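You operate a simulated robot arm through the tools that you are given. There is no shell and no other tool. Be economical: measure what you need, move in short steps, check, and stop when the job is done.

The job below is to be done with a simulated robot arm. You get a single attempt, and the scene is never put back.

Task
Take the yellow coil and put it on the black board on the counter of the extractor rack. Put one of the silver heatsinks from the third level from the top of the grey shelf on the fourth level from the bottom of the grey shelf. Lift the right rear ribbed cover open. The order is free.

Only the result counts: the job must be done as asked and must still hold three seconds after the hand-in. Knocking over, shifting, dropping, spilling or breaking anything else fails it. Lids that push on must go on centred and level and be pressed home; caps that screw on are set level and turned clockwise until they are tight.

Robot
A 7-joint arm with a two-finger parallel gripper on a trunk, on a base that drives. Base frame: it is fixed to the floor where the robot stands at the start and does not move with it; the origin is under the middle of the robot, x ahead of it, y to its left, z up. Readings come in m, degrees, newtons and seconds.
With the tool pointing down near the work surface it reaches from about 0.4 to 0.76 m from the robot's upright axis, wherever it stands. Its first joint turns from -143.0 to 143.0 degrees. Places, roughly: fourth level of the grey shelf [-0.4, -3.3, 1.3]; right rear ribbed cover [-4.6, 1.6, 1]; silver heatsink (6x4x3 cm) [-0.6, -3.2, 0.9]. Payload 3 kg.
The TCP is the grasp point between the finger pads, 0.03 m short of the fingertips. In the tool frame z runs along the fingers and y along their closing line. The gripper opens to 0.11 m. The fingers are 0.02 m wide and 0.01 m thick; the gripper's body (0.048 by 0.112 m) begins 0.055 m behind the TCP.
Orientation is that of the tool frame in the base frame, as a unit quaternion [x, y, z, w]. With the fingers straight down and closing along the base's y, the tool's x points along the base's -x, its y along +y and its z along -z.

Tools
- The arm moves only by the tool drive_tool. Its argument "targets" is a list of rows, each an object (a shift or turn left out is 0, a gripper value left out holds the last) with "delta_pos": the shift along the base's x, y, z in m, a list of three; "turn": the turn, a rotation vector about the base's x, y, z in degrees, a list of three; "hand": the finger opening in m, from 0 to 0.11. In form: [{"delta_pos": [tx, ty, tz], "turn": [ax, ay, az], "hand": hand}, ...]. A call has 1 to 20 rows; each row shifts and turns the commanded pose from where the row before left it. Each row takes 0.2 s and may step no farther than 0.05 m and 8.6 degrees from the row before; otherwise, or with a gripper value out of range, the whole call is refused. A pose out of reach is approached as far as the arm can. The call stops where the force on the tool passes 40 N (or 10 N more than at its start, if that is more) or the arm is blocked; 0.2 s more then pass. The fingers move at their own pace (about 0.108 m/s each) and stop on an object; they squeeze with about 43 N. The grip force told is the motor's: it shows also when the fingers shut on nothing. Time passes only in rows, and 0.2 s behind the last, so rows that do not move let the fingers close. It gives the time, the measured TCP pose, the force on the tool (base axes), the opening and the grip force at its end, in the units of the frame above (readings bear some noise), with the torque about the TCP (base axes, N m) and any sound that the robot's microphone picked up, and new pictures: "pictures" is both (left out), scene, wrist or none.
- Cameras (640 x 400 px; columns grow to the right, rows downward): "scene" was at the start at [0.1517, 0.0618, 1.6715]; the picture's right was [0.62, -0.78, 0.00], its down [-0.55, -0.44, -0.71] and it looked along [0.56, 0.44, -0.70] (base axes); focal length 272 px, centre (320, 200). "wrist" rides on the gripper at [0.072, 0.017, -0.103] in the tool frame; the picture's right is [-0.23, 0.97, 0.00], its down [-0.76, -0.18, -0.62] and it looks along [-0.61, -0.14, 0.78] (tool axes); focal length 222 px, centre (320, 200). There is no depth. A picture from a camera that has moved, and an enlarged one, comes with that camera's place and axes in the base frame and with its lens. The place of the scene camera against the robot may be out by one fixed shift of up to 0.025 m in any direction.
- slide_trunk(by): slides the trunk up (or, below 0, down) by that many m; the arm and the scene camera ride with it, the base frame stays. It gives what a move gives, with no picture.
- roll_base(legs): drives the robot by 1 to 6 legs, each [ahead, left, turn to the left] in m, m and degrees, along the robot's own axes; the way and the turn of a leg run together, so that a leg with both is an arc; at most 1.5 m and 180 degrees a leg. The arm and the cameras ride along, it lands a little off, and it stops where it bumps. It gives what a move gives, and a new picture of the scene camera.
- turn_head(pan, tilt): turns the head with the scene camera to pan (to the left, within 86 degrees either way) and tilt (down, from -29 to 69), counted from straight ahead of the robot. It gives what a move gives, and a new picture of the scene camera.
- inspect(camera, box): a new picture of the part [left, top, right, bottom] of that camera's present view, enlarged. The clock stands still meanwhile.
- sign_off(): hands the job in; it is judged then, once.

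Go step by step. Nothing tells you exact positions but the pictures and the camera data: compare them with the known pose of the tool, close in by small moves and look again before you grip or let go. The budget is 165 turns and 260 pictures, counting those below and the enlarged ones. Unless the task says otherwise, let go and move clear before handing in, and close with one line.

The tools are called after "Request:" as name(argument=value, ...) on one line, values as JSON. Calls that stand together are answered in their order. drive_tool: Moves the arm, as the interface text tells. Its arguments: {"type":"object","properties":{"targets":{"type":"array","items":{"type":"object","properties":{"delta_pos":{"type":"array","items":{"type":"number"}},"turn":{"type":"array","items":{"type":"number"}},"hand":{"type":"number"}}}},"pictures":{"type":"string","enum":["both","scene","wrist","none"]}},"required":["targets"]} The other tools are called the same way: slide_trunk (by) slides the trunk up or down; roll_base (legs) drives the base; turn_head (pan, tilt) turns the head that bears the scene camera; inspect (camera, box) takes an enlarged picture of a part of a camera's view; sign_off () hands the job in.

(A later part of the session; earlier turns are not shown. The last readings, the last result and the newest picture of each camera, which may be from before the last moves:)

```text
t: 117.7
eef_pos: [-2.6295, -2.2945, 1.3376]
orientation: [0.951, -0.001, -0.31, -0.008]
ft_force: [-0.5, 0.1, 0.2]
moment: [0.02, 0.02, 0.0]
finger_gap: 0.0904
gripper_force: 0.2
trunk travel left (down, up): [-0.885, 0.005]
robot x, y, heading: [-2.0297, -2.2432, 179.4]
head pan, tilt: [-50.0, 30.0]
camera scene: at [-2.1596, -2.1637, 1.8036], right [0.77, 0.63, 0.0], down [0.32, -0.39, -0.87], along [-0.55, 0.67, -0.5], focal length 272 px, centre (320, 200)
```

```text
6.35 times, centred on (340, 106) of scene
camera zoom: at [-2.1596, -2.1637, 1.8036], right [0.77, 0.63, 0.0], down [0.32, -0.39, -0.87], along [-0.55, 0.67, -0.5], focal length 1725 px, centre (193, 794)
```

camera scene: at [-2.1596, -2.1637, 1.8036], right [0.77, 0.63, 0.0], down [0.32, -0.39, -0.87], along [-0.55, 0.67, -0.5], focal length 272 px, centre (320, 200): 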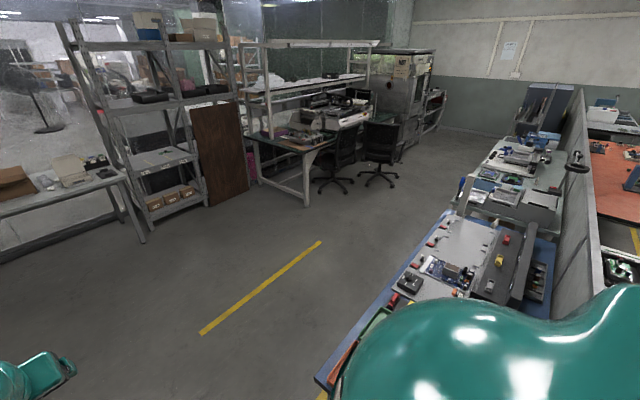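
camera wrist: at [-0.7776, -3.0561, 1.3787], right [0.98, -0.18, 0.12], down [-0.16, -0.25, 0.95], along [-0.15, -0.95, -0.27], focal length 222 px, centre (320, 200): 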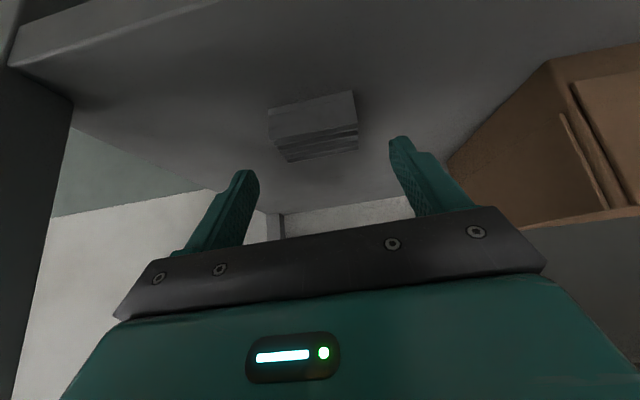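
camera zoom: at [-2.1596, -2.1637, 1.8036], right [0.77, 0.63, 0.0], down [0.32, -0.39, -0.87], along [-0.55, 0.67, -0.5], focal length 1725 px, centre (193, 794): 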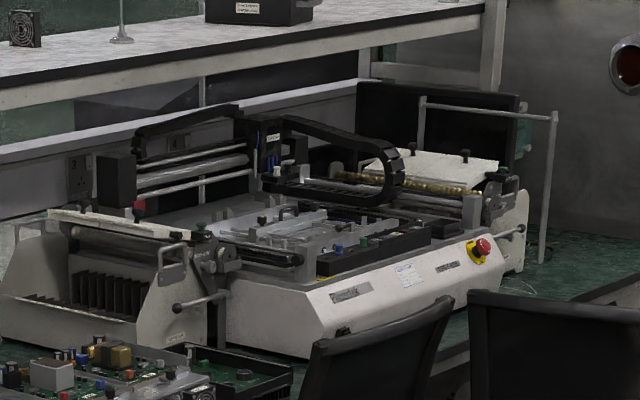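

There is a placement machine with two side feeders on the desk, one with a cream cover at its right rear; two chairs stand before it. I drive over for a closer look.

Request:
roll_base(legs=[[1.15, 0, 0], [0, 0, -89.5], [1.5, 0, 0], [0.5, 0, 0]])

Request:
turn_head(pan=45, tilt=30)

Request:
inspect(camera="scene", box=[220, 100, 460, 250])

```text
t: 136.7
eef_pos: [-3.1499, 0.3378, 1.3379]
orientation: [0.673, -0.672, -0.214, -0.224]
ft_force: [-0.1, 0.5, -0.7]
moment: [-0.04, -0.02, -0.02]
finger_gap: 0.0899
gripper_force: 0.1
trunk travel left (down, up): [-0.885, 0.005]
robot x, y, heading: [-3.0984, -0.2635, 89.8]
head pan, tilt: [-50.0, 30.0]
camera scene: at [-3.0197, -0.113, 1.8036], right [0.64, -0.77, 0.0], down [-0.39, -0.32, -0.87], along [0.67, 0.55, -0.5], focal length 272 px, centre (320, 200)
```

scene: 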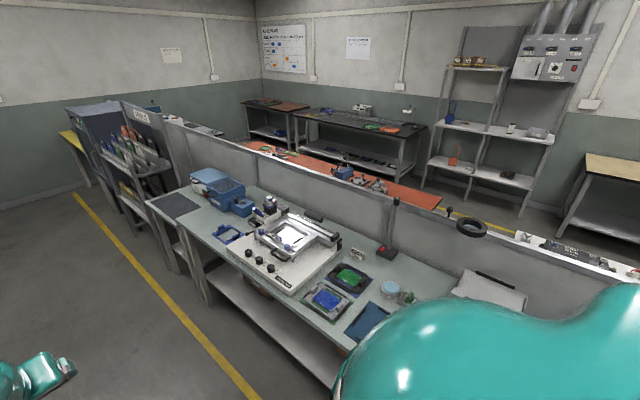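

```text
t: 138.4
eef_pos: [-3.1501, 0.3358, 1.3377]
orientation: [0.673, -0.671, -0.214, -0.225]
ft_force: [-0.4, 0.5, 0.5]
moment: [0.0, 0.01, 0.02]
finger_gap: 0.09
gripper_force: 0.1
trunk travel left (down, up): [-0.885, 0.005]
robot x, y, heading: [-3.099, -0.26, 89.6]
head pan, tilt: [45.0, 30.0]
camera scene: at [-3.1529, -0.1071, 1.8036], right [0.71, 0.7, 0.0], down [0.35, -0.36, -0.87], along [-0.61, 0.62, -0.5], focal length 272 px, centre (320, 200)
```

scene: 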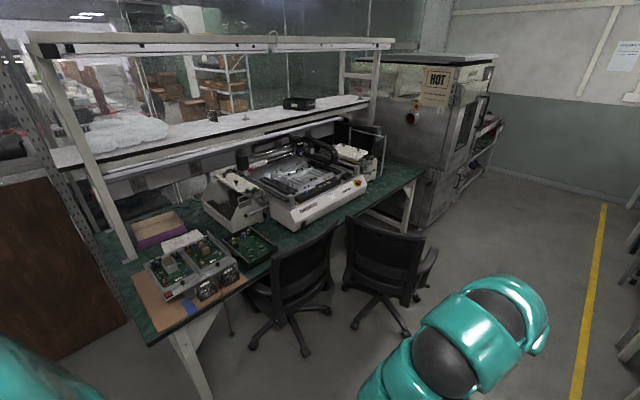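

```text
2.67 times, centred on (340, 175) of scene
camera zoom: at [-3.1529, -0.1071, 1.8036], right [0.71, 0.7, 0.0], down [0.35, -0.36, -0.87], along [-0.61, 0.62, -0.5], focal length 725 px, centre (267, 267)
```

zoom: 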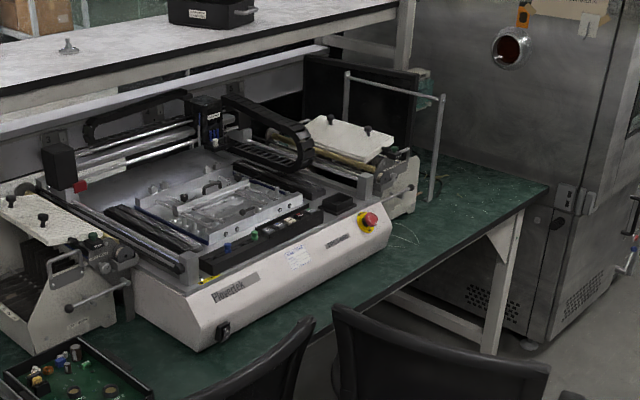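

Request:
inspect(camera="scene", box=[300, 120, 420, 195])

Request:
inspect(camera="scene", box=[190, 140, 310, 215])

```text
5.33 times, centred on (360, 158) of scene
camera zoom: at [-3.1529, -0.1071, 1.8036], right [0.71, 0.7, 0.0], down [0.35, -0.36, -0.87], along [-0.61, 0.62, -0.5], focal length 1449 px, centre (107, 427)
```

zoom: 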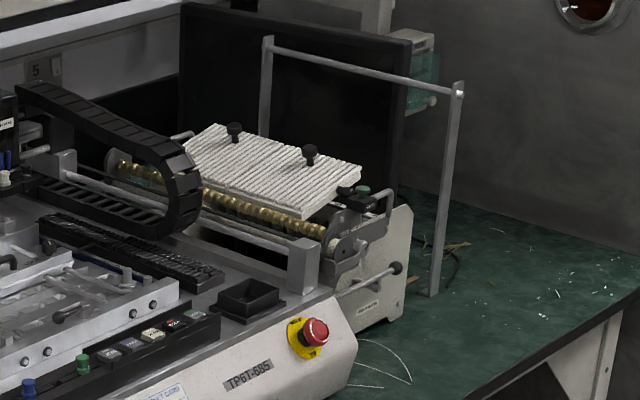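

```text
5.33 times, centred on (250, 178) of scene
camera zoom: at [-3.1529, -0.1071, 1.8036], right [0.71, 0.7, 0.0], down [0.35, -0.36, -0.87], along [-0.61, 0.62, -0.5], focal length 1449 px, centre (693, 320)
```

zoom: 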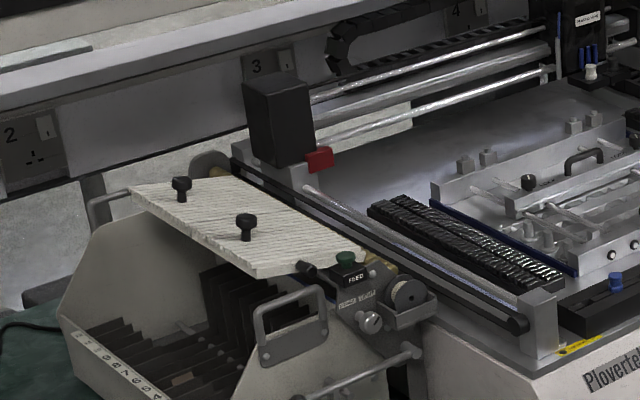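

The right feeder carries two ribbed panels, each with a knob; the rear one is farther in (about x -4.6, y 1.6). The open floor between the right chair and the oven looks free, so I go there and look again.

Request:
roll_base(legs=[[1.4, 0, 0], [0.7, 0, 0], [0, 0, 90]])

Request:
turn_head(pan=10, tilt=35)

Request:
inspect(camera="scene", box=[260, 60, 500, 210])

```text
t: 152.6
eef_pos: [-3.7246, 1.7278, 1.3383]
orientation: [0.95, 0.032, -0.311, 0.003]
ft_force: [-0.1, -0.7, 0.5]
moment: [-0.01, -0.01, -0.04]
finger_gap: 0.0899
gripper_force: 0.0
trunk travel left (down, up): [-0.885, 0.005]
robot x, y, heading: [-3.1286, 1.8199, -176.7]
head pan, tilt: [45.0, 30.0]
camera scene: at [-3.2608, 1.7581, 1.8036], right [-0.75, 0.66, 0.0], down [0.33, 0.37, -0.87], along [-0.58, -0.65, -0.5], focal length 272 px, centre (320, 200)
```

scene: 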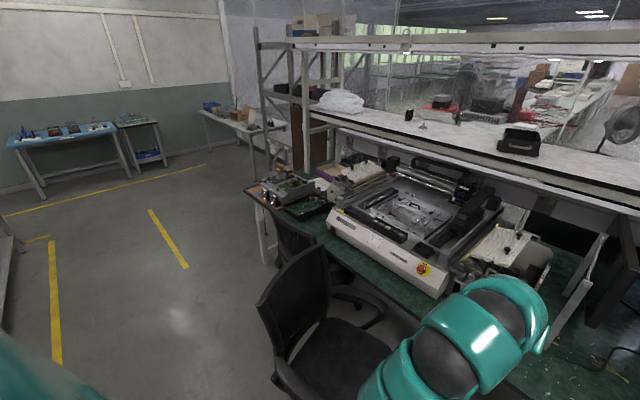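

```text
t: 153.6
eef_pos: [-3.7232, 1.7281, 1.3384]
orientation: [0.95, 0.033, -0.31, 0.002]
ft_force: [-0.2, 0.0, 0.0]
moment: [0.0, -0.02, 0.0]
finger_gap: 0.0901
gripper_force: 0.0
trunk travel left (down, up): [-0.885, 0.005]
robot x, y, heading: [-3.1255, 1.8245, -176.4]
head pan, tilt: [10.0, 35.0]
camera scene: at [-3.2864, 1.8053, 1.7958], right [-0.23, 0.97, 0.0], down [0.56, 0.13, -0.82], along [-0.8, -0.19, -0.57], focal length 272 px, centre (320, 200)
```

scene: 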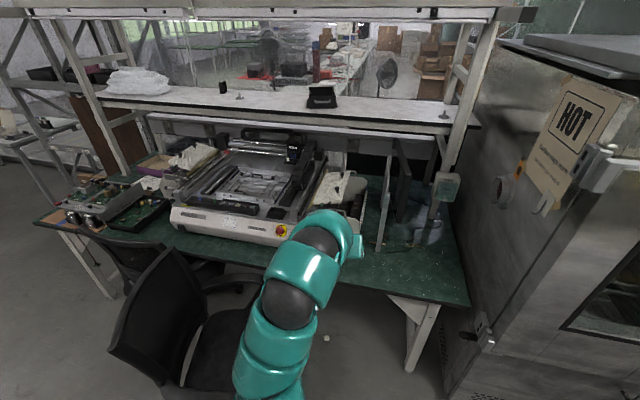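

```text
2.67 times, centred on (380, 135) of scene
camera zoom: at [-3.2864, 1.8053, 1.7958], right [-0.23, 0.97, 0.0], down [0.56, 0.13, -0.82], along [-0.8, -0.19, -0.57], focal length 725 px, centre (160, 373)
```

zoom: 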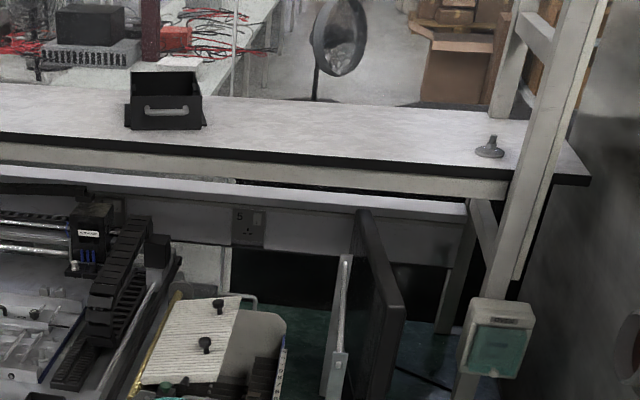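

By two views the rear panel's knob is at about (-4.57, 1.62, 1.06), the panel hinged on its inner (low y) side. I straighten up and edge in to about (-3.6, 1.92), clear of the chair.

Request:
roll_base(legs=[[0, 0, -3.5], [0, -0.11, 0], [0.35, 0, 0]])

Request:
turn_head(pan=20, tilt=60)

Request:
drive_tool(targets=[{"delta_pos": [0, 0, 0]}], pictures="wrist")

```text
t: 157.1
eef_pos: [-4.0826, 1.8768, 1.3374]
orientation: [0.951, 0.002, -0.309, -0.008]
ft_force: [0.2, 0.6, 0.0]
moment: [0.02, -0.04, 0.0]
finger_gap: 0.0902
gripper_force: 0.1
trunk travel left (down, up): [-0.885, 0.005]
robot x, y, heading: [-3.4831, 1.9272, 179.7]
head pan, tilt: [10.0, 35.0]
camera scene: at [-3.6423, 1.9267, 1.7957], right [-0.17, 0.99, 0.0], down [0.57, 0.1, -0.82], along [-0.81, -0.14, -0.57], focal length 272 px, centre (320, 200)
```

scene: 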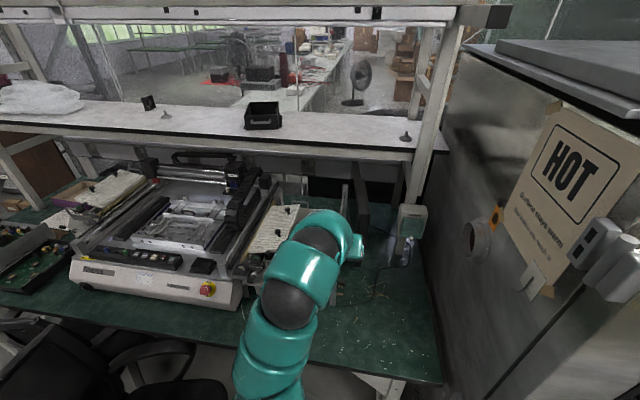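

```text
t: 158.0
eef_pos: [-4.0811, 1.8788, 1.3393]
orientation: [0.951, 0.001, -0.311, -0.008]
ft_force: [-0.1, -0.4, 0.3]
moment: [0.04, 0.0, 0.01]
finger_gap: 0.0899
gripper_force: 0.1
trunk travel left (down, up): [-0.885, 0.005]
robot x, y, heading: [-3.4826, 1.9346, 179.7]
head pan, tilt: [20.0, 60.0]
camera scene: at [-3.6174, 1.9191, 1.7616], right [-0.34, 0.94, 0.0], down [0.82, 0.29, -0.5], along [-0.47, -0.17, -0.87], focal length 272 px, centre (320, 200)
```

scene: 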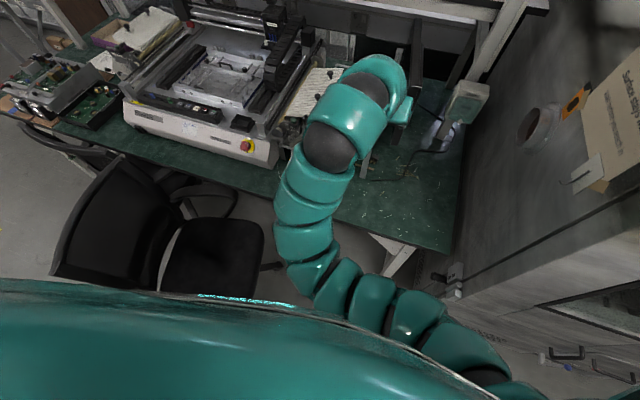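

```text
t: 158.4
eef_pos: [-4.0813, 1.8769, 1.3381]
orientation: [0.95, 0.002, -0.311, -0.007]
ft_force: [0.9, -0.1, 0.3]
moment: [-0.02, -0.03, -0.02]
finger_gap: 0.0902
gripper_force: 0.0
trunk travel left (down, up): [-0.885, 0.005]
robot x, y, heading: [-3.4815, 1.9291, 179.6]
head pan, tilt: [20.0, 60.0]
camera wrist: at [-3.9621, 1.8599, 1.3787], right [-0.18, -0.98, 0.12], down [-0.25, 0.16, 0.96], along [-0.95, 0.15, -0.27], focal length 222 px, centre (320, 200)
```

wrist: 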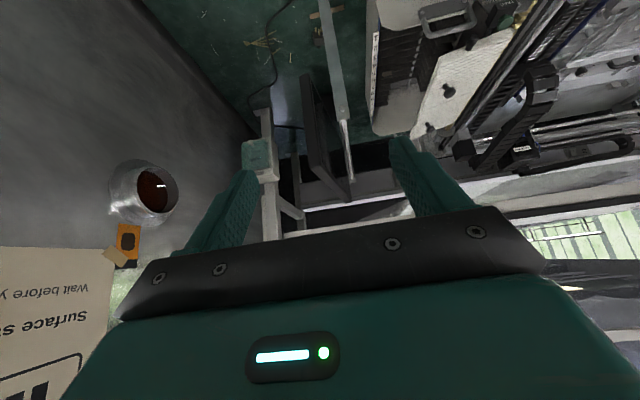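

The covers show in the wrist view and agree: front knob near (-4.42, 1.62), rear near (-4.56, 1.62), tops at z ≈ 1.053. I swing the arm left to that line, then edge forward.

Request:
drive_tool(targets=[{"delta_pos": [0, -0.045, 0.01]}, {"delta_pos": [0, -0.045, 0.01]}, {"delta_pos": [0, -0.045, 0]}, {"delta_pos": [0, -0.045, 0]}, {"delta_pos": [0, -0.045, 0]}, {"delta_pos": [0, -0.03, 0]}, {"delta_pos": [0, 0, 0]}], pictures="none")

Request:
roll_base(legs=[[0.18, 0, 0]])

Request:
drive_tool(targets=[{"delta_pos": [0, 0, 0]}], pictures="wrist")

```text
t: 160.0
eef_pos: [-4.0821, 1.6277, 1.3595]
orientation: [0.951, 0.001, -0.31, -0.008]
ft_force: [0.2, 0.0, 0.6]
moment: [0.01, 0.02, 0.02]
finger_gap: 0.0903
gripper_force: 0.1
trunk travel left (down, up): [-0.885, 0.005]
robot x, y, heading: [-3.484, 1.9273, 179.7]
head pan, tilt: [20.0, 60.0]
```

```text
t: 161.5
eef_pos: [-4.2632, 1.6239, 1.3595]
orientation: [0.951, 0.003, -0.31, -0.007]
ft_force: [0.1, -0.5, -1.1]
moment: [-0.03, 0.01, -0.02]
finger_gap: 0.0901
gripper_force: 0.1
trunk travel left (down, up): [-0.885, 0.005]
robot x, y, heading: [-3.6579, 1.9327, 179.8]
head pan, tilt: [20.0, 60.0]
camera scene: at [-3.7986, 1.9194, 1.7614], right [-0.34, 0.94, 0.0], down [0.82, 0.29, -0.5], along [-0.47, -0.17, -0.87], focal length 272 px, centre (320, 200)
```

scene: 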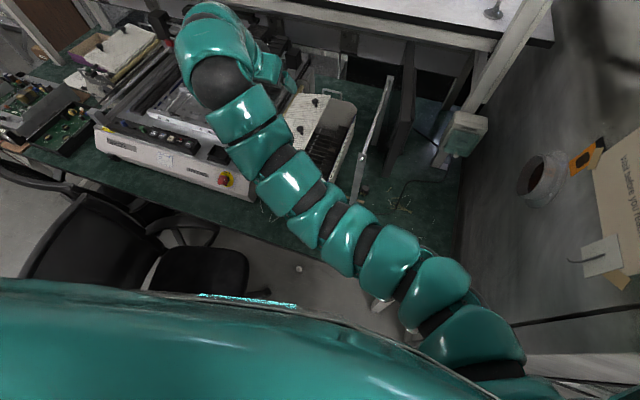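

```text
t: 161.9
eef_pos: [-4.2619, 1.6263, 1.3593]
orientation: [0.95, 0.002, -0.311, -0.008]
ft_force: [0.0, 0.0, -0.6]
moment: [-0.01, -0.02, -0.02]
finger_gap: 0.09
gripper_force: 0.1
trunk travel left (down, up): [-0.885, 0.005]
robot x, y, heading: [-3.6618, 1.9317, 179.8]
head pan, tilt: [20.0, 60.0]
camera wrist: at [-4.1424, 1.6087, 1.4001], right [-0.18, -0.98, 0.12], down [-0.25, 0.16, 0.96], along [-0.95, 0.14, -0.27], focal length 222 px, centre (320, 200)
```

wrist: 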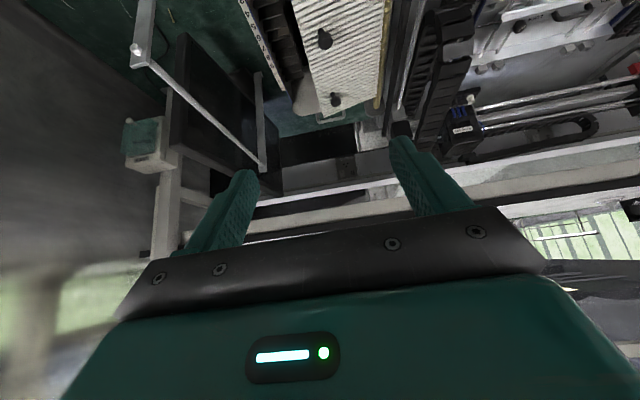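

Request:
inspect(camera="wrist", box=[230, 0, 430, 125])

Request:
inspect(camera="scene", box=[240, 40, 400, 215])

```text
3.20 times, centred on (330, 62) of wrist
camera zoom: at [-4.1424, 1.6087, 1.4001], right [-0.18, -0.98, 0.12], down [-0.25, 0.16, 0.96], along [-0.95, 0.14, -0.27], focal length 711 px, centre (288, 640)
```

zoom: 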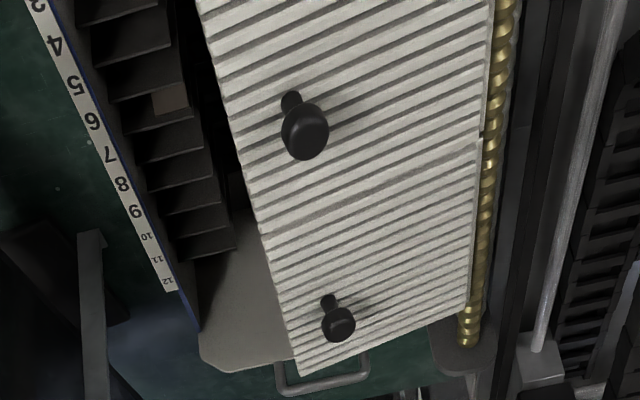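

```text
2.29 times, centred on (320, 128) of scene
camera zoom: at [-3.7969, 1.9195, 1.7616], right [-0.34, 0.94, 0.0], down [0.81, 0.29, -0.5], along [-0.47, -0.17, -0.87], focal length 621 px, centre (320, 366)
```

zoom: 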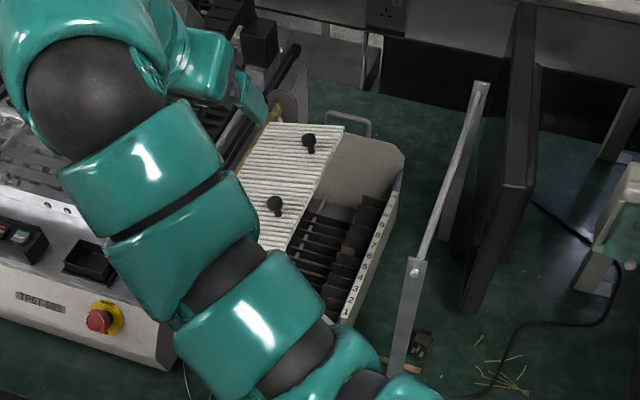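

I now have the geometry. The rear knob's head is at about (-4.605, 1.609, 1.027), and the panel runs y 1.50–1.646, with its hinge on the brass-rod side at about y 1.50, z 0.98. I extend the arm toward it, staying high, to test the reach.

Request:
drive_tool(targets=[{"delta_pos": [-0.035, -0.003, -0.03], "hand": 0.06}, {"delta_pos": [-0.035, -0.003, -0.03]}, {"delta_pos": [-0.035, -0.003, -0.03]}, {"delta_pos": [-0.035, -0.003, -0.03]}, {"delta_pos": [-0.035, -0.003, -0.03]}, {"delta_pos": [-0.035, -0.002, -0.02]}, {"delta_pos": [0, 0, 0]}], pictures="both")

```text
t: 163.5
eef_pos: [-4.4081, 1.6206, 1.2138]
orientation: [0.951, 0.002, -0.31, -0.006]
ft_force: [0.0, 0.8, 0.2]
moment: [-0.04, -0.03, 0.02]
finger_gap: 0.0599
gripper_force: 0.1
out of reach, approached as far as the arm can: row 5, 6
trunk travel left (down, up): [-0.885, 0.005]
robot x, y, heading: [-3.6633, 1.9337, 180.0]
head pan, tilt: [20.0, 60.0]
camera scene: at [-3.7983, 1.9206, 1.7614], right [-0.34, 0.94, 0.0], down [0.82, 0.29, -0.5], along [-0.47, -0.17, -0.87], focal length 272 px, centre (320, 200)
camera wrist: at [-4.2878, 1.6046, 1.2536], right [-0.18, -0.98, 0.12], down [-0.25, 0.16, 0.95], along [-0.95, 0.14, -0.27], focal length 222 px, centre (320, 200)
```

scene: 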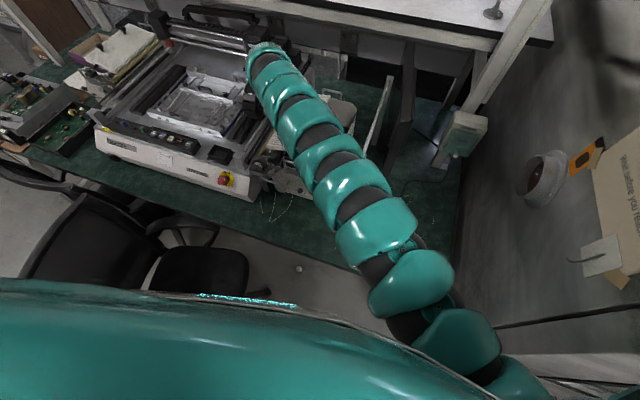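
wrist: 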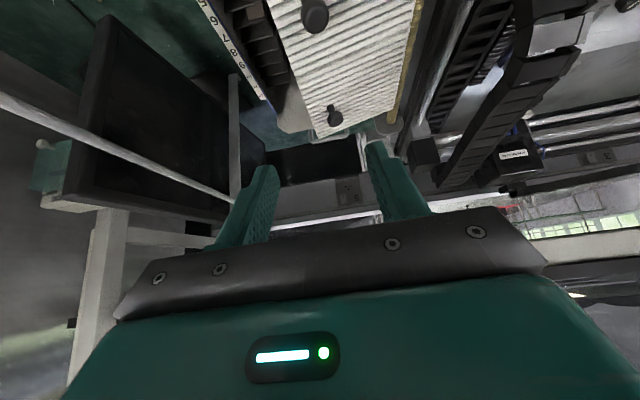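

The arm stops short here, so the base must come a little nearer. I edge forward 0.1 m.

Request:
roll_base(legs=[[0.1, 0, 0]])

Request:
turn_head(pan=40, tilt=69)

```text
t: 164.7
eef_pos: [-4.5075, 1.6231, 1.2128]
orientation: [0.951, 0.002, -0.31, -0.007]
ft_force: [-1.0, 0.4, 0.7]
moment: [0.0, -0.02, -0.01]
finger_gap: 0.0599
gripper_force: 0.1
trunk travel left (down, up): [-0.885, 0.005]
robot x, y, heading: [-3.7664, 1.9313, 179.8]
head pan, tilt: [20.0, 60.0]
camera scene: at [-3.899, 1.92, 1.7614], right [-0.34, 0.94, 0.0], down [0.82, 0.29, -0.5], along [-0.47, -0.17, -0.87], focal length 272 px, centre (320, 200)
```

scene: 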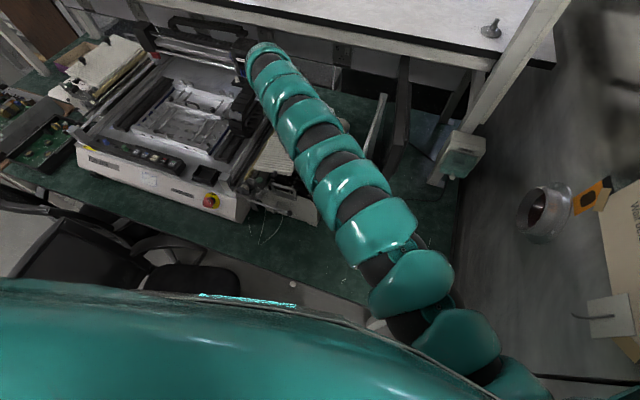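

```text
t: 165.5
eef_pos: [-4.5071, 1.6212, 1.2125]
orientation: [0.95, 0.002, -0.311, -0.007]
ft_force: [0.0, 0.2, 0.9]
moment: [0.01, -0.03, -0.02]
finger_gap: 0.0598
gripper_force: 0.0
trunk travel left (down, up): [-0.885, 0.005]
robot x, y, heading: [-3.7632, 1.9308, 179.7]
head pan, tilt: [40.0, 68.8]
camera scene: at [-3.8779, 1.9069, 1.7522], right [-0.64, 0.77, 0.0], down [0.72, 0.6, -0.36], along [-0.28, -0.23, -0.93], focal length 272 px, centre (320, 200)
```

scene: 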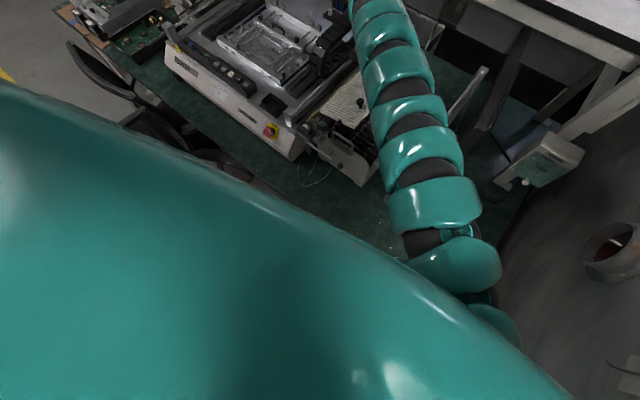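

Room remains. I approach to a point just above the knob and watch the arm against the wire frame.

Request:
drive_tool(targets=[{"delta_pos": [-0.02, -0.003, -0.03]}, {"delta_pos": [-0.03, -0.004, -0.035]}, {"delta_pos": [-0.035, -0.005, -0.035]}, {"delta_pos": [0, 0, 0]}], pictures="wrist")

Request:
turn_head(pan=0, tilt=50)

```text
t: 166.5
eef_pos: [-4.5156, 1.645, 1.1413]
orientation: [0.951, 0.001, -0.31, -0.006]
ft_force: [0.1, 0.8, 0.6]
moment: [0.0, 0.01, -0.01]
finger_gap: 0.0601
gripper_force: 0.1
out of reach, approached as far as the arm can: row 1, 2, 3
trunk travel left (down, up): [-0.885, 0.005]
robot x, y, heading: [-3.7618, 1.9294, 179.5]
head pan, tilt: [40.0, 68.8]
camera wrist: at [-4.3963, 1.6283, 1.1808], right [-0.18, -0.98, 0.12], down [-0.25, 0.17, 0.95], along [-0.95, 0.15, -0.27], focal length 222 px, centre (320, 200)
```

wrist: 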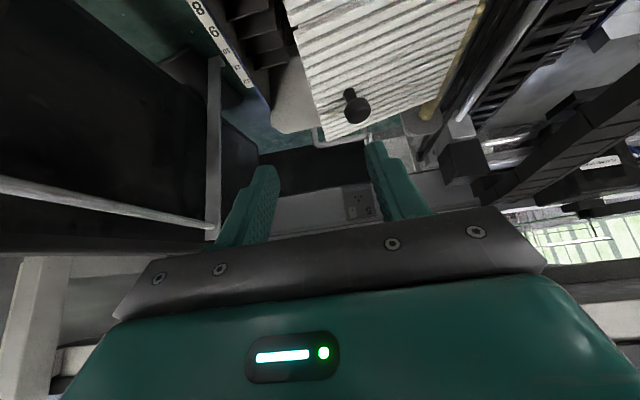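

```text
t: 167.6
eef_pos: [-4.5164, 1.6449, 1.1404]
orientation: [0.951, 0.003, -0.309, -0.006]
ft_force: [-0.4, -0.5, -0.6]
moment: [0.01, -0.02, -0.02]
finger_gap: 0.0602
gripper_force: 0.1
trunk travel left (down, up): [-0.885, 0.005]
robot x, y, heading: [-3.7622, 1.9327, 179.5]
head pan, tilt: [0.0, 50.0]
camera scene: at [-3.9122, 1.9427, 1.7741], right [0.0, 1.0, 0.0], down [0.77, 0.0, -0.64], along [-0.64, 0.0, -0.77], focal length 272 px, centre (320, 200)
```

scene: 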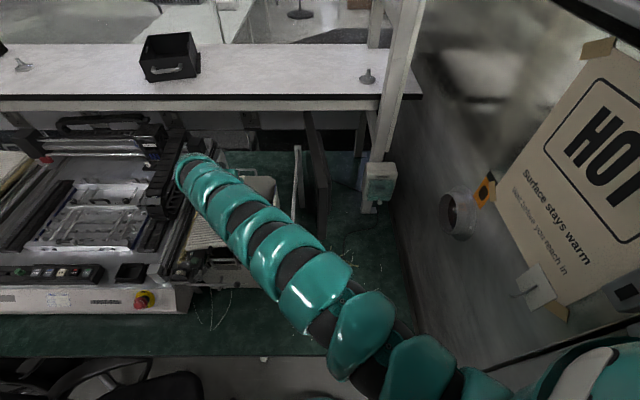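

The arm's elbow is folded out to the right because the tool faces straight west while reaching left. I will lift back, recentre the arm, and turn the base ~20° toward the target instead.

Request:
drive_tool(targets=[{"delta_pos": [0.02, 0, 0.035]}, {"delta_pos": [0.02, 0, 0.035]}, {"delta_pos": [0.025, 0, 0.035]}, {"delta_pos": [0.025, 0, 0.035]}, {"delta_pos": [0.025, 0, 0.035]}, {"delta_pos": [0.03, 0, 0.03]}, {"delta_pos": [0, 0.045, 0]}, {"delta_pos": [0, 0.045, 0]}, {"delta_pos": [0, 0.045, 0]}, {"delta_pos": [0, 0.045, 0]}, {"delta_pos": [0, 0.045, 0]}, {"delta_pos": [0, 0, 0]}], pictures="scene")

```text
t: 170.2
eef_pos: [-4.3708, 1.8643, 1.3424]
orientation: [0.95, 0.004, -0.311, -0.007]
ft_force: [0.4, 0.0, 0.0]
moment: [-0.01, 0.03, 0.0]
finger_gap: 0.0598
gripper_force: 0.2
trunk travel left (down, up): [-0.885, 0.005]
robot x, y, heading: [-3.761, 1.9313, 179.8]
head pan, tilt: [0.0, 50.0]
camera scene: at [-3.9117, 1.9421, 1.7741], right [0.0, 1.0, 0.0], down [0.77, 0.0, -0.64], along [-0.64, 0.0, -0.77], focal length 272 px, centre (320, 200)
```

scene: 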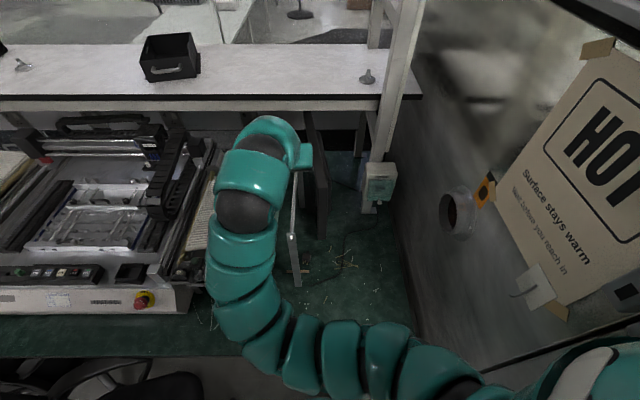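

Request:
roll_base(legs=[[-0.25, 0, 0], [0, 0, 20]])

Request:
drive_tool(targets=[{"delta_pos": [-0.03, 0, -0.02]}, {"delta_pos": [-0.03, -0.01, -0.02]}, {"delta_pos": [-0.03, -0.01, -0.02]}, {"delta_pos": [-0.03, -0.01, -0.02]}, {"delta_pos": [-0.03, -0.01, -0.02]}, {"delta_pos": [-0.03, -0.01, -0.02]}, {"delta_pos": [-0.03, -0.01, -0.02]}, {"delta_pos": [-0.03, -0.01, -0.02]}, {"delta_pos": [0, 0, 0]}], pictures="both")

```text
t: 173.1
eef_pos: [-4.0544, 1.6616, 1.3424]
orientation: [0.936, 0.166, -0.306, 0.047]
ft_force: [0.8, 0.6, -0.3]
moment: [-0.02, 0.02, 0.02]
finger_gap: 0.06
gripper_force: 0.1
trunk travel left (down, up): [-0.885, 0.005]
robot x, y, heading: [-3.5048, 1.9297, -160.6]
head pan, tilt: [0.0, 50.0]
camera scene: at [-3.6458, 1.8878, 1.7741], right [-0.33, 0.94, 0.0], down [0.72, 0.26, -0.64], along [-0.61, -0.21, -0.77], focal length 272 px, centre (320, 200)
```

scene: 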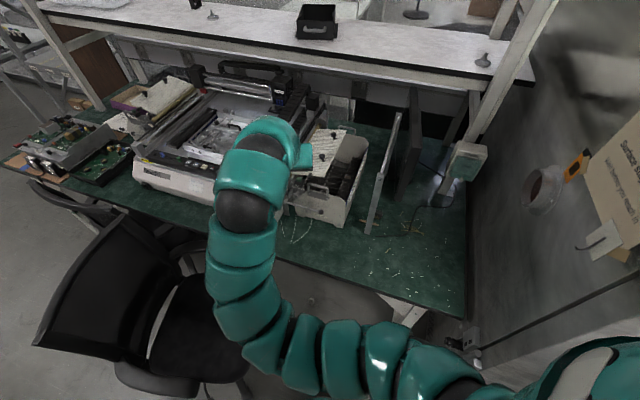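

```text
t: 175.1
eef_pos: [-4.2945, 1.5922, 1.1811]
orientation: [0.936, 0.166, -0.306, 0.047]
ft_force: [1.1, -1.1, -0.2]
moment: [0.0, 0.01, 0.02]
finger_gap: 0.0603
gripper_force: 0.0
trunk travel left (down, up): [-0.885, 0.005]
robot x, y, heading: [-3.5081, 1.9253, -160.5]
head pan, tilt: [0.0, 50.0]
camera scene: at [-3.6452, 1.8884, 1.7742], right [-0.33, 0.94, 0.0], down [0.72, 0.26, -0.64], along [-0.61, -0.22, -0.77], focal length 272 px, centre (320, 200)
camera wrist: at [-4.176, 1.6156, 1.2217], right [0.16, -0.98, 0.12], down [-0.29, 0.07, 0.95], along [-0.94, -0.18, -0.27], focal length 222 px, centre (320, 200)
```

scene: 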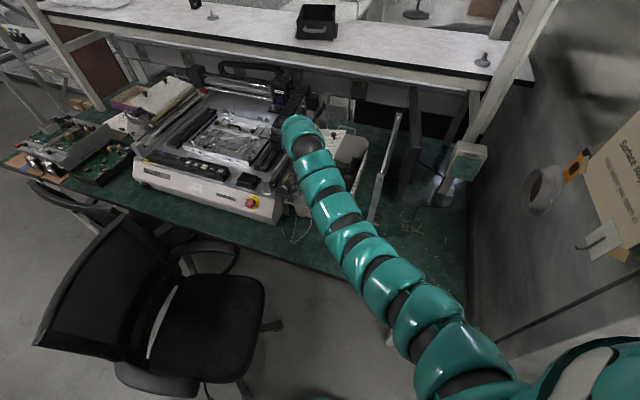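
wrist: 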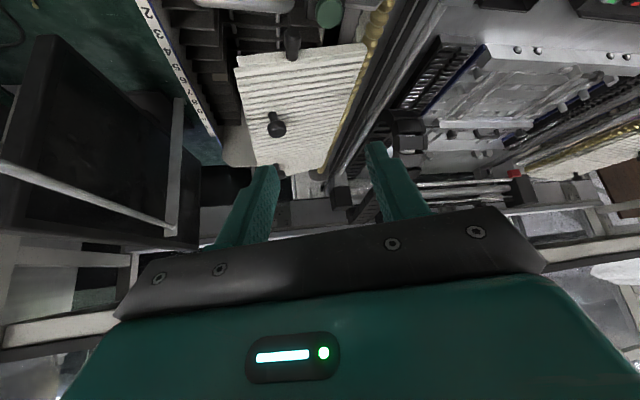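

Much better reach with the base turned. I translate west 0.28 m at this heading and check the arm against the wire frame.

Request:
roll_base(legs=[[0.245, -0.09, 0]])

Request:
drive_tool(targets=[{"delta_pos": [0, 0, 0]}], pictures="wrist")

```text
t: 177.0
eef_pos: [-4.5596, 1.5956, 1.1799]
orientation: [0.937, 0.163, -0.307, 0.047]
ft_force: [0.1, 0.5, 0.1]
moment: [-0.03, -0.01, 0.03]
finger_gap: 0.0599
gripper_force: 0.1
trunk travel left (down, up): [-0.885, 0.005]
robot x, y, heading: [-3.7693, 1.9272, -161.1]
head pan, tilt: [0.0, 50.0]
camera scene: at [-3.9095, 1.8882, 1.774], right [-0.33, 0.94, 0.0], down [0.72, 0.25, -0.64], along [-0.61, -0.21, -0.77], focal length 272 px, centre (320, 200)
```

scene: 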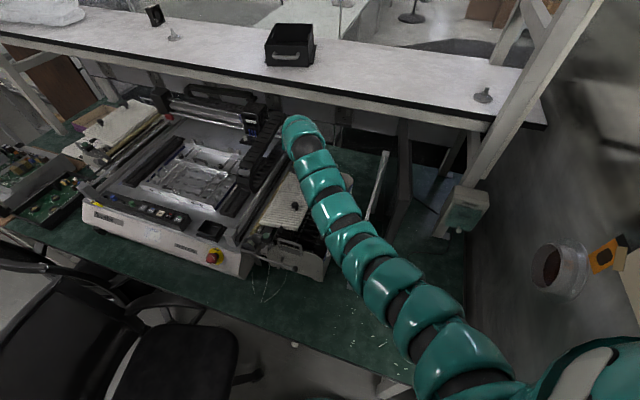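

```text
t: 177.4
eef_pos: [-4.5586, 1.5959, 1.1793]
orientation: [0.937, 0.162, -0.307, 0.044]
ft_force: [0.1, 0.2, 0.1]
moment: [0.03, 0.02, -0.03]
finger_gap: 0.06
gripper_force: 0.1
trunk travel left (down, up): [-0.885, 0.005]
robot x, y, heading: [-3.7667, 1.928, -160.7]
head pan, tilt: [0.0, 50.0]
camera wrist: at [-4.4401, 1.6191, 1.2214], right [0.15, -0.98, 0.12], down [-0.29, 0.07, 0.95], along [-0.95, -0.18, -0.27], focal length 222 px, centre (320, 200)
```

wrist: 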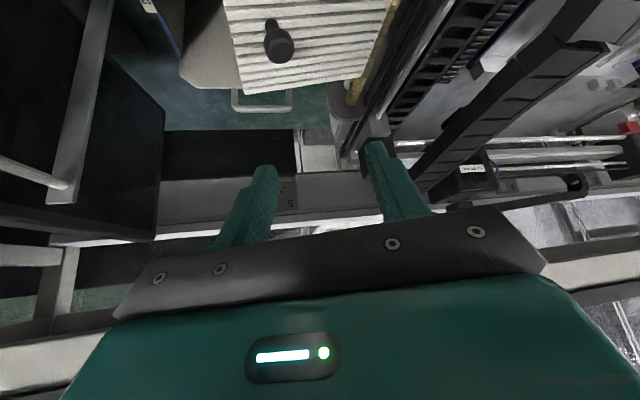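

Knob reads (-4.598, 1.608), consistent. I move above it and descend to z 1.09.

Request:
drive_tool(targets=[{"delta_pos": [-0.008, 0.005, -0.03], "hand": 0.05}, {"delta_pos": [-0.008, 0.005, -0.03]}, {"delta_pos": [-0.008, 0.005, -0.03]}, {"delta_pos": [0, 0, 0]}], pictures="both")

```text
t: 178.4
eef_pos: [-4.5836, 1.6094, 1.091]
orientation: [0.936, 0.162, -0.308, 0.045]
ft_force: [-0.4, -0.1, 0.6]
moment: [-0.02, 0.02, -0.01]
finger_gap: 0.0499
gripper_force: 0.2
trunk travel left (down, up): [-0.885, 0.005]
robot x, y, heading: [-3.7663, 1.9271, -160.8]
head pan, tilt: [0.0, 50.0]
camera scene: at [-3.9078, 1.8883, 1.7742], right [-0.33, 0.94, 0.0], down [0.72, 0.25, -0.64], along [-0.61, -0.21, -0.77], focal length 272 px, centre (320, 200)
camera wrist: at [-4.4648, 1.6339, 1.1314], right [0.15, -0.98, 0.12], down [-0.29, 0.07, 0.96], along [-0.95, -0.18, -0.27], focal length 222 px, centre (320, 200)
```

scene: 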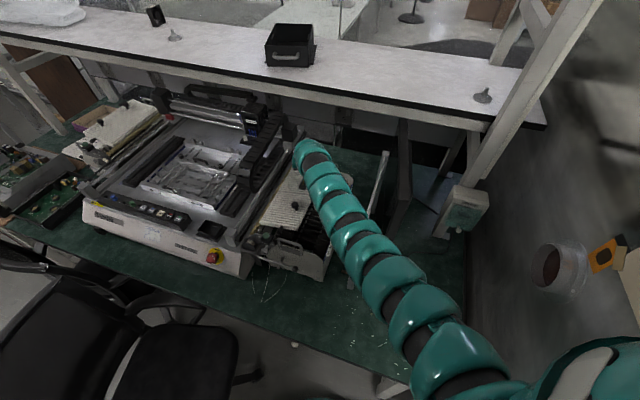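
wrist: 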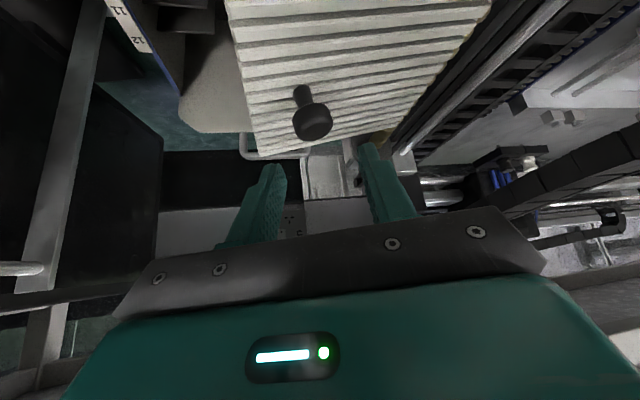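

Request:
drive_tool(targets=[{"delta_pos": [-0.003, 0, -0.02]}, {"delta_pos": [-0.002, -0.001, -0.014]}, {"delta_pos": [0, 0, 0]}], pictures="none")

Request:
inspect(camera="wrist", box=[200, 70, 440, 220])

```text
t: 179.2
eef_pos: [-4.5885, 1.6084, 1.0613]
orientation: [0.936, 0.163, -0.308, 0.048]
ft_force: [2.6, 1.8, 10.2]
moment: [0.3, 0.17, -0.05]
finger_gap: 0.0501
gripper_force: 0.4
trunk travel left (down, up): [-0.885, 0.005]
robot x, y, heading: [-3.7648, 1.926, -160.9]
head pan, tilt: [0.0, 50.0]
```

```text
2.67 times, centred on (320, 145) of wrist
camera zoom: at [-4.47, 1.6325, 1.1008], right [0.15, -0.98, 0.12], down [-0.28, 0.07, 0.96], along [-0.95, -0.18, -0.27], focal length 592 px, centre (320, 347)
```

zoom: 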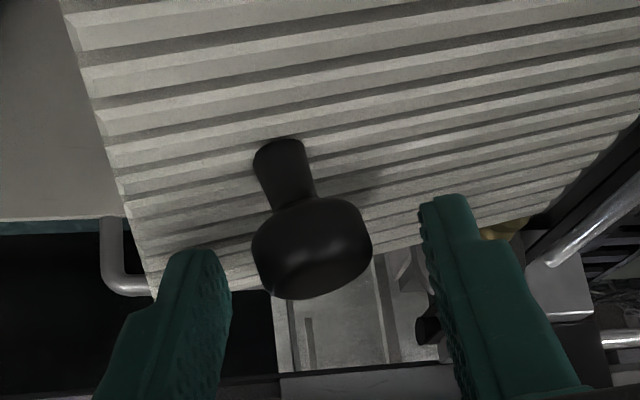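

The 10 N is the outer fingertip touching the sloped panel, so the panel is slightly higher than reckoned. I raise a little, roll the tool 12° to match the slope, and settle lower around the knob.

Request:
drive_tool(targets=[{"delta_pos": [0, 0.001, 0.008]}, {"turn": [6, 0, 0]}, {"turn": [6, 0, 0]}, {"delta_pos": [0, 0.001, -0.005], "hand": 0.045}, {"delta_pos": [0, 0, -0.003]}, {"delta_pos": [0, 0, 0]}], pictures="none")

Request:
inspect(camera="wrist", box=[200, 70, 440, 220])

```text
t: 180.6
eef_pos: [-4.573, 1.6144, 1.0588]
orientation: [0.937, 0.186, -0.294, -0.029]
ft_force: [-0.4, 0.2, 0.9]
moment: [0.05, -0.05, -0.01]
finger_gap: 0.0451
gripper_force: 0.5
out of reach, approached as far as the arm can: row 2, 3
trunk travel left (down, up): [-0.885, 0.005]
robot x, y, heading: [-3.7662, 1.9268, -160.9]
head pan, tilt: [0.0, 50.0]
```

```text
2.67 times, centred on (320, 145) of wrist
camera zoom: at [-4.4541, 1.6312, 1.1023], right [0.15, -0.99, -0.04], down [-0.29, -0.08, 0.95], along [-0.95, -0.13, -0.3], focal length 592 px, centre (320, 347)
```

zoom: 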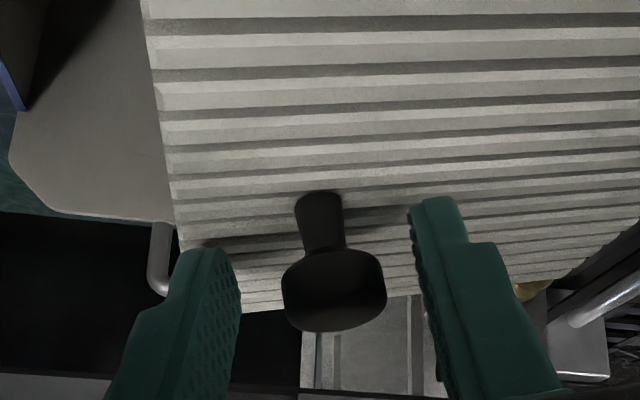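

Right at the edge of reach. I rise 6 cm, nudge the base 5 cm forward and 2 cm left, and come back down.

Request:
drive_tool(targets=[{"delta_pos": [0, 0, 0.03]}, {"delta_pos": [0, 0, 0.03]}, {"delta_pos": [0, 0, 0]}], pictures="none")

Request:
roll_base(legs=[[0.05, 0.025, 0]])

Request:
drive_tool(targets=[{"delta_pos": [0, 0, 0]}], pictures="wrist")

```text
t: 181.4
eef_pos: [-4.5723, 1.6168, 1.1199]
orientation: [0.937, 0.186, -0.293, -0.028]
ft_force: [-0.2, -0.1, 0.7]
moment: [0.03, 0.02, -0.02]
finger_gap: 0.0447
gripper_force: 0.0
trunk travel left (down, up): [-0.885, 0.005]
robot x, y, heading: [-3.7679, 1.9296, -161.0]
head pan, tilt: [0.0, 50.0]
```

```text
t: 182.3
eef_pos: [-4.6135, 1.5746, 1.1173]
orientation: [0.938, 0.185, -0.293, -0.029]
ft_force: [-0.7, -0.4, 0.0]
moment: [0.01, -0.03, -0.02]
finger_gap: 0.0448
gripper_force: 0.0
trunk travel left (down, up): [-0.885, 0.005]
robot x, y, heading: [-3.8065, 1.8901, -161.0]
head pan, tilt: [0.0, 50.0]
camera scene: at [-3.9497, 1.8463, 1.7738], right [-0.33, 0.94, 0.0], down [0.72, 0.25, -0.64], along [-0.61, -0.21, -0.77], focal length 272 px, centre (320, 200)
```

scene: 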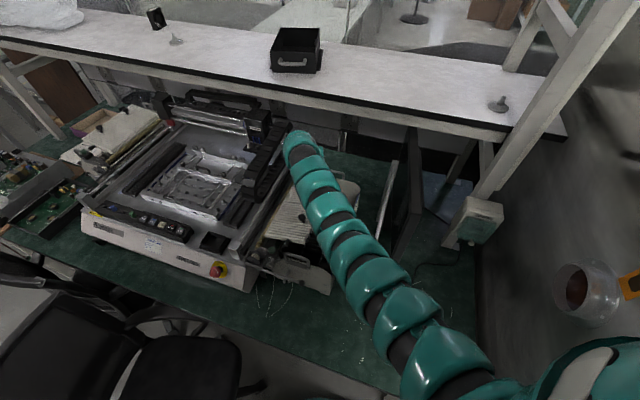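

```text
t: 182.7
eef_pos: [-4.6127, 1.5766, 1.1202]
orientation: [0.938, 0.186, -0.293, -0.028]
ft_force: [-0.8, 0.0, -0.7]
moment: [0.02, -0.01, -0.01]
finger_gap: 0.045
gripper_force: 0.1
trunk travel left (down, up): [-0.885, 0.005]
robot x, y, heading: [-3.8046, 1.8865, -160.7]
head pan, tilt: [0.0, 50.0]
camera wrist: at [-4.4932, 1.5939, 1.1632], right [0.15, -0.99, -0.04], down [-0.29, -0.08, 0.95], along [-0.95, -0.13, -0.3], focal length 222 px, centre (320, 200)
```

wrist: 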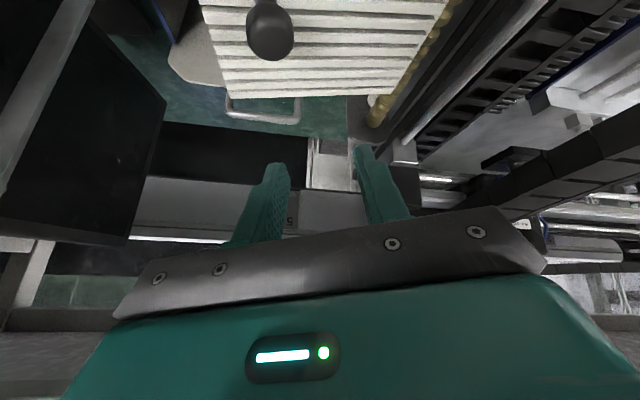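

Knob head at (-4.59, 1.611, 1.044). I move over and down around it.

Request:
drive_tool(targets=[{"delta_pos": [0.016, 0.018, 0]}, {"delta_pos": [0.016, 0.018, 0]}, {"delta_pos": [0, 0, -0.03]}, {"delta_pos": [0, 0, -0.02]}, {"delta_pos": [0, 0, -0.01]}, {"delta_pos": [0, 0, 0]}], pictures="none")

Request:
inspect(camera="wrist", box=[200, 70, 440, 220])

```text
t: 184.1
eef_pos: [-4.5787, 1.613, 1.0582]
orientation: [0.937, 0.185, -0.294, -0.029]
ft_force: [-0.1, -0.2, 3.8]
moment: [0.11, 0.05, 0.04]
finger_gap: 0.0451
gripper_force: 0.5
trunk travel left (down, up): [-0.885, 0.005]
robot x, y, heading: [-3.8072, 1.8857, -161.2]
head pan, tilt: [0.0, 50.0]
```

```text
2.67 times, centred on (320, 145) of wrist
camera zoom: at [-4.4608, 1.629, 1.1016], right [0.15, -0.99, -0.04], down [-0.29, -0.08, 0.95], along [-0.95, -0.13, -0.3], focal length 592 px, centre (320, 347)
```

zoom: 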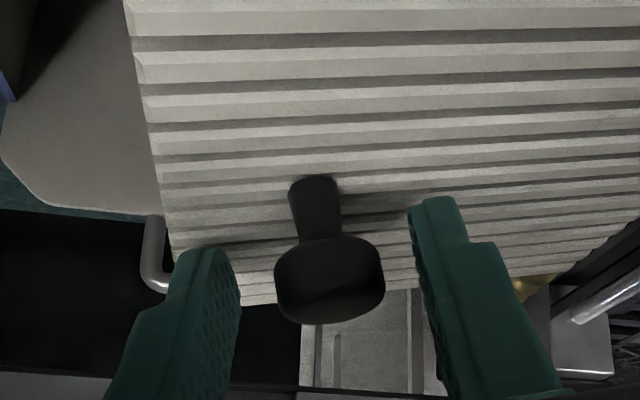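

Centred. I lift 2 mm and close on the knob.

Request:
drive_tool(targets=[{"delta_pos": [0, 0, 0.002]}, {"hand": 0.0}, {"hand": 0.0}, {"hand": 0.0}, {"hand": 0.0}], pictures="none")

Request:
inspect(camera="wrist", box=[200, 70, 440, 220])

```text
t: 185.3
eef_pos: [-4.5783, 1.6091, 1.0598]
orientation: [0.937, 0.187, -0.292, -0.029]
ft_force: [6.3, -11.5, -5.8]
moment: [-0.24, -0.13, 0.11]
finger_gap: 0.0228
gripper_force: 45.3
trunk travel left (down, up): [-0.885, 0.005]
robot x, y, heading: [-3.808, 1.8845, -161.0]
head pan, tilt: [0.0, 50.0]
```

```text
2.67 times, centred on (320, 145) of wrist
camera zoom: at [-4.4597, 1.6265, 1.1028], right [0.15, -0.99, -0.04], down [-0.29, -0.08, 0.95], along [-0.94, -0.14, -0.3], focal length 592 px, centre (320, 347)
```

zoom: 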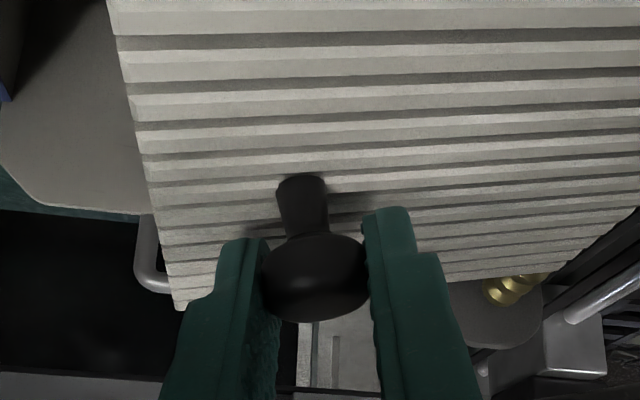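

Gripped. I start the arc about the hinge (axis along x near y 1.50, z 1.00), two 6° steps, watching forces.

Request:
drive_tool(targets=[{"delta_pos": [0, -0.0035, 0.0056], "turn": [3, 0, 0]}, {"delta_pos": [0, -0.0034, 0.0055], "turn": [3, 0, 0]}, {"delta_pos": [0, -0.008, 0.0103], "turn": [6, 0, 0]}, {"delta_pos": [0, 0, 0]}], pictures="wrist")

```text
t: 186.3
eef_pos: [-4.578, 1.5949, 1.0798]
orientation: [0.929, 0.218, -0.27, -0.126]
ft_force: [12.6, -21.1, -18.3]
moment: [-0.27, -0.5, -0.01]
finger_gap: 0.0229
gripper_force: 44.7
trunk travel left (down, up): [-0.885, 0.005]
robot x, y, heading: [-3.8086, 1.8903, -160.9]
head pan, tilt: [0.0, 50.0]
camera wrist: at [-4.4599, 1.6018, 1.1264], right [0.16, -0.96, -0.24], down [-0.29, -0.28, 0.92], along [-0.94, -0.07, -0.32], focal length 222 px, centre (320, 200)
```

wrist: 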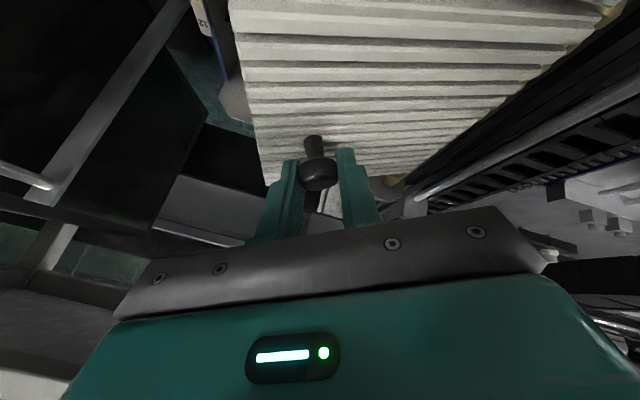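

The force is purely radial inward, so the cover swings freely but my arc is ~8 mm too wide. I correct inward and continue gently.

Request:
drive_tool(targets=[{"delta_pos": [0.003, -0.006, -0.005]}, {"delta_pos": [0, 0, 0]}], pictures="none")

Request:
inspect(camera="wrist", box=[180, 0, 500, 200])

```text
t: 186.9
eef_pos: [-4.5787, 1.5948, 1.0784]
orientation: [0.929, 0.213, -0.273, -0.127]
ft_force: [5.4, -5.2, 0.2]
moment: [-0.54, 0.79, 0.18]
finger_gap: 0.023
gripper_force: 45.3
trunk travel left (down, up): [-0.885, 0.005]
robot x, y, heading: [-3.8103, 1.8888, -161.0]
head pan, tilt: [0.0, 50.0]
```

```text
2.00 times, centred on (340, 100) of wrist
camera zoom: at [-4.4593, 1.6019, 1.124], right [0.15, -0.96, -0.24], down [-0.29, -0.28, 0.92], along [-0.95, -0.07, -0.31], focal length 444 px, centre (280, 400)
```

zoom: 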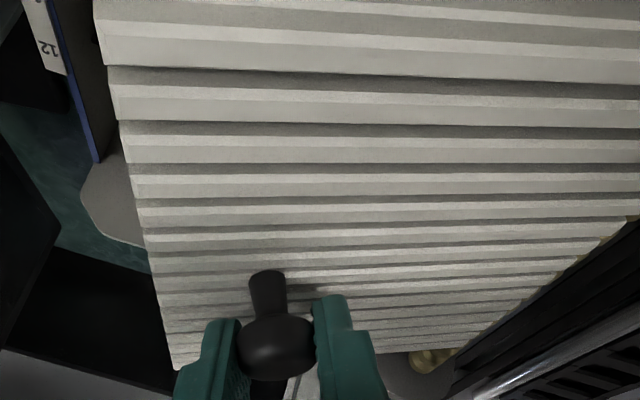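

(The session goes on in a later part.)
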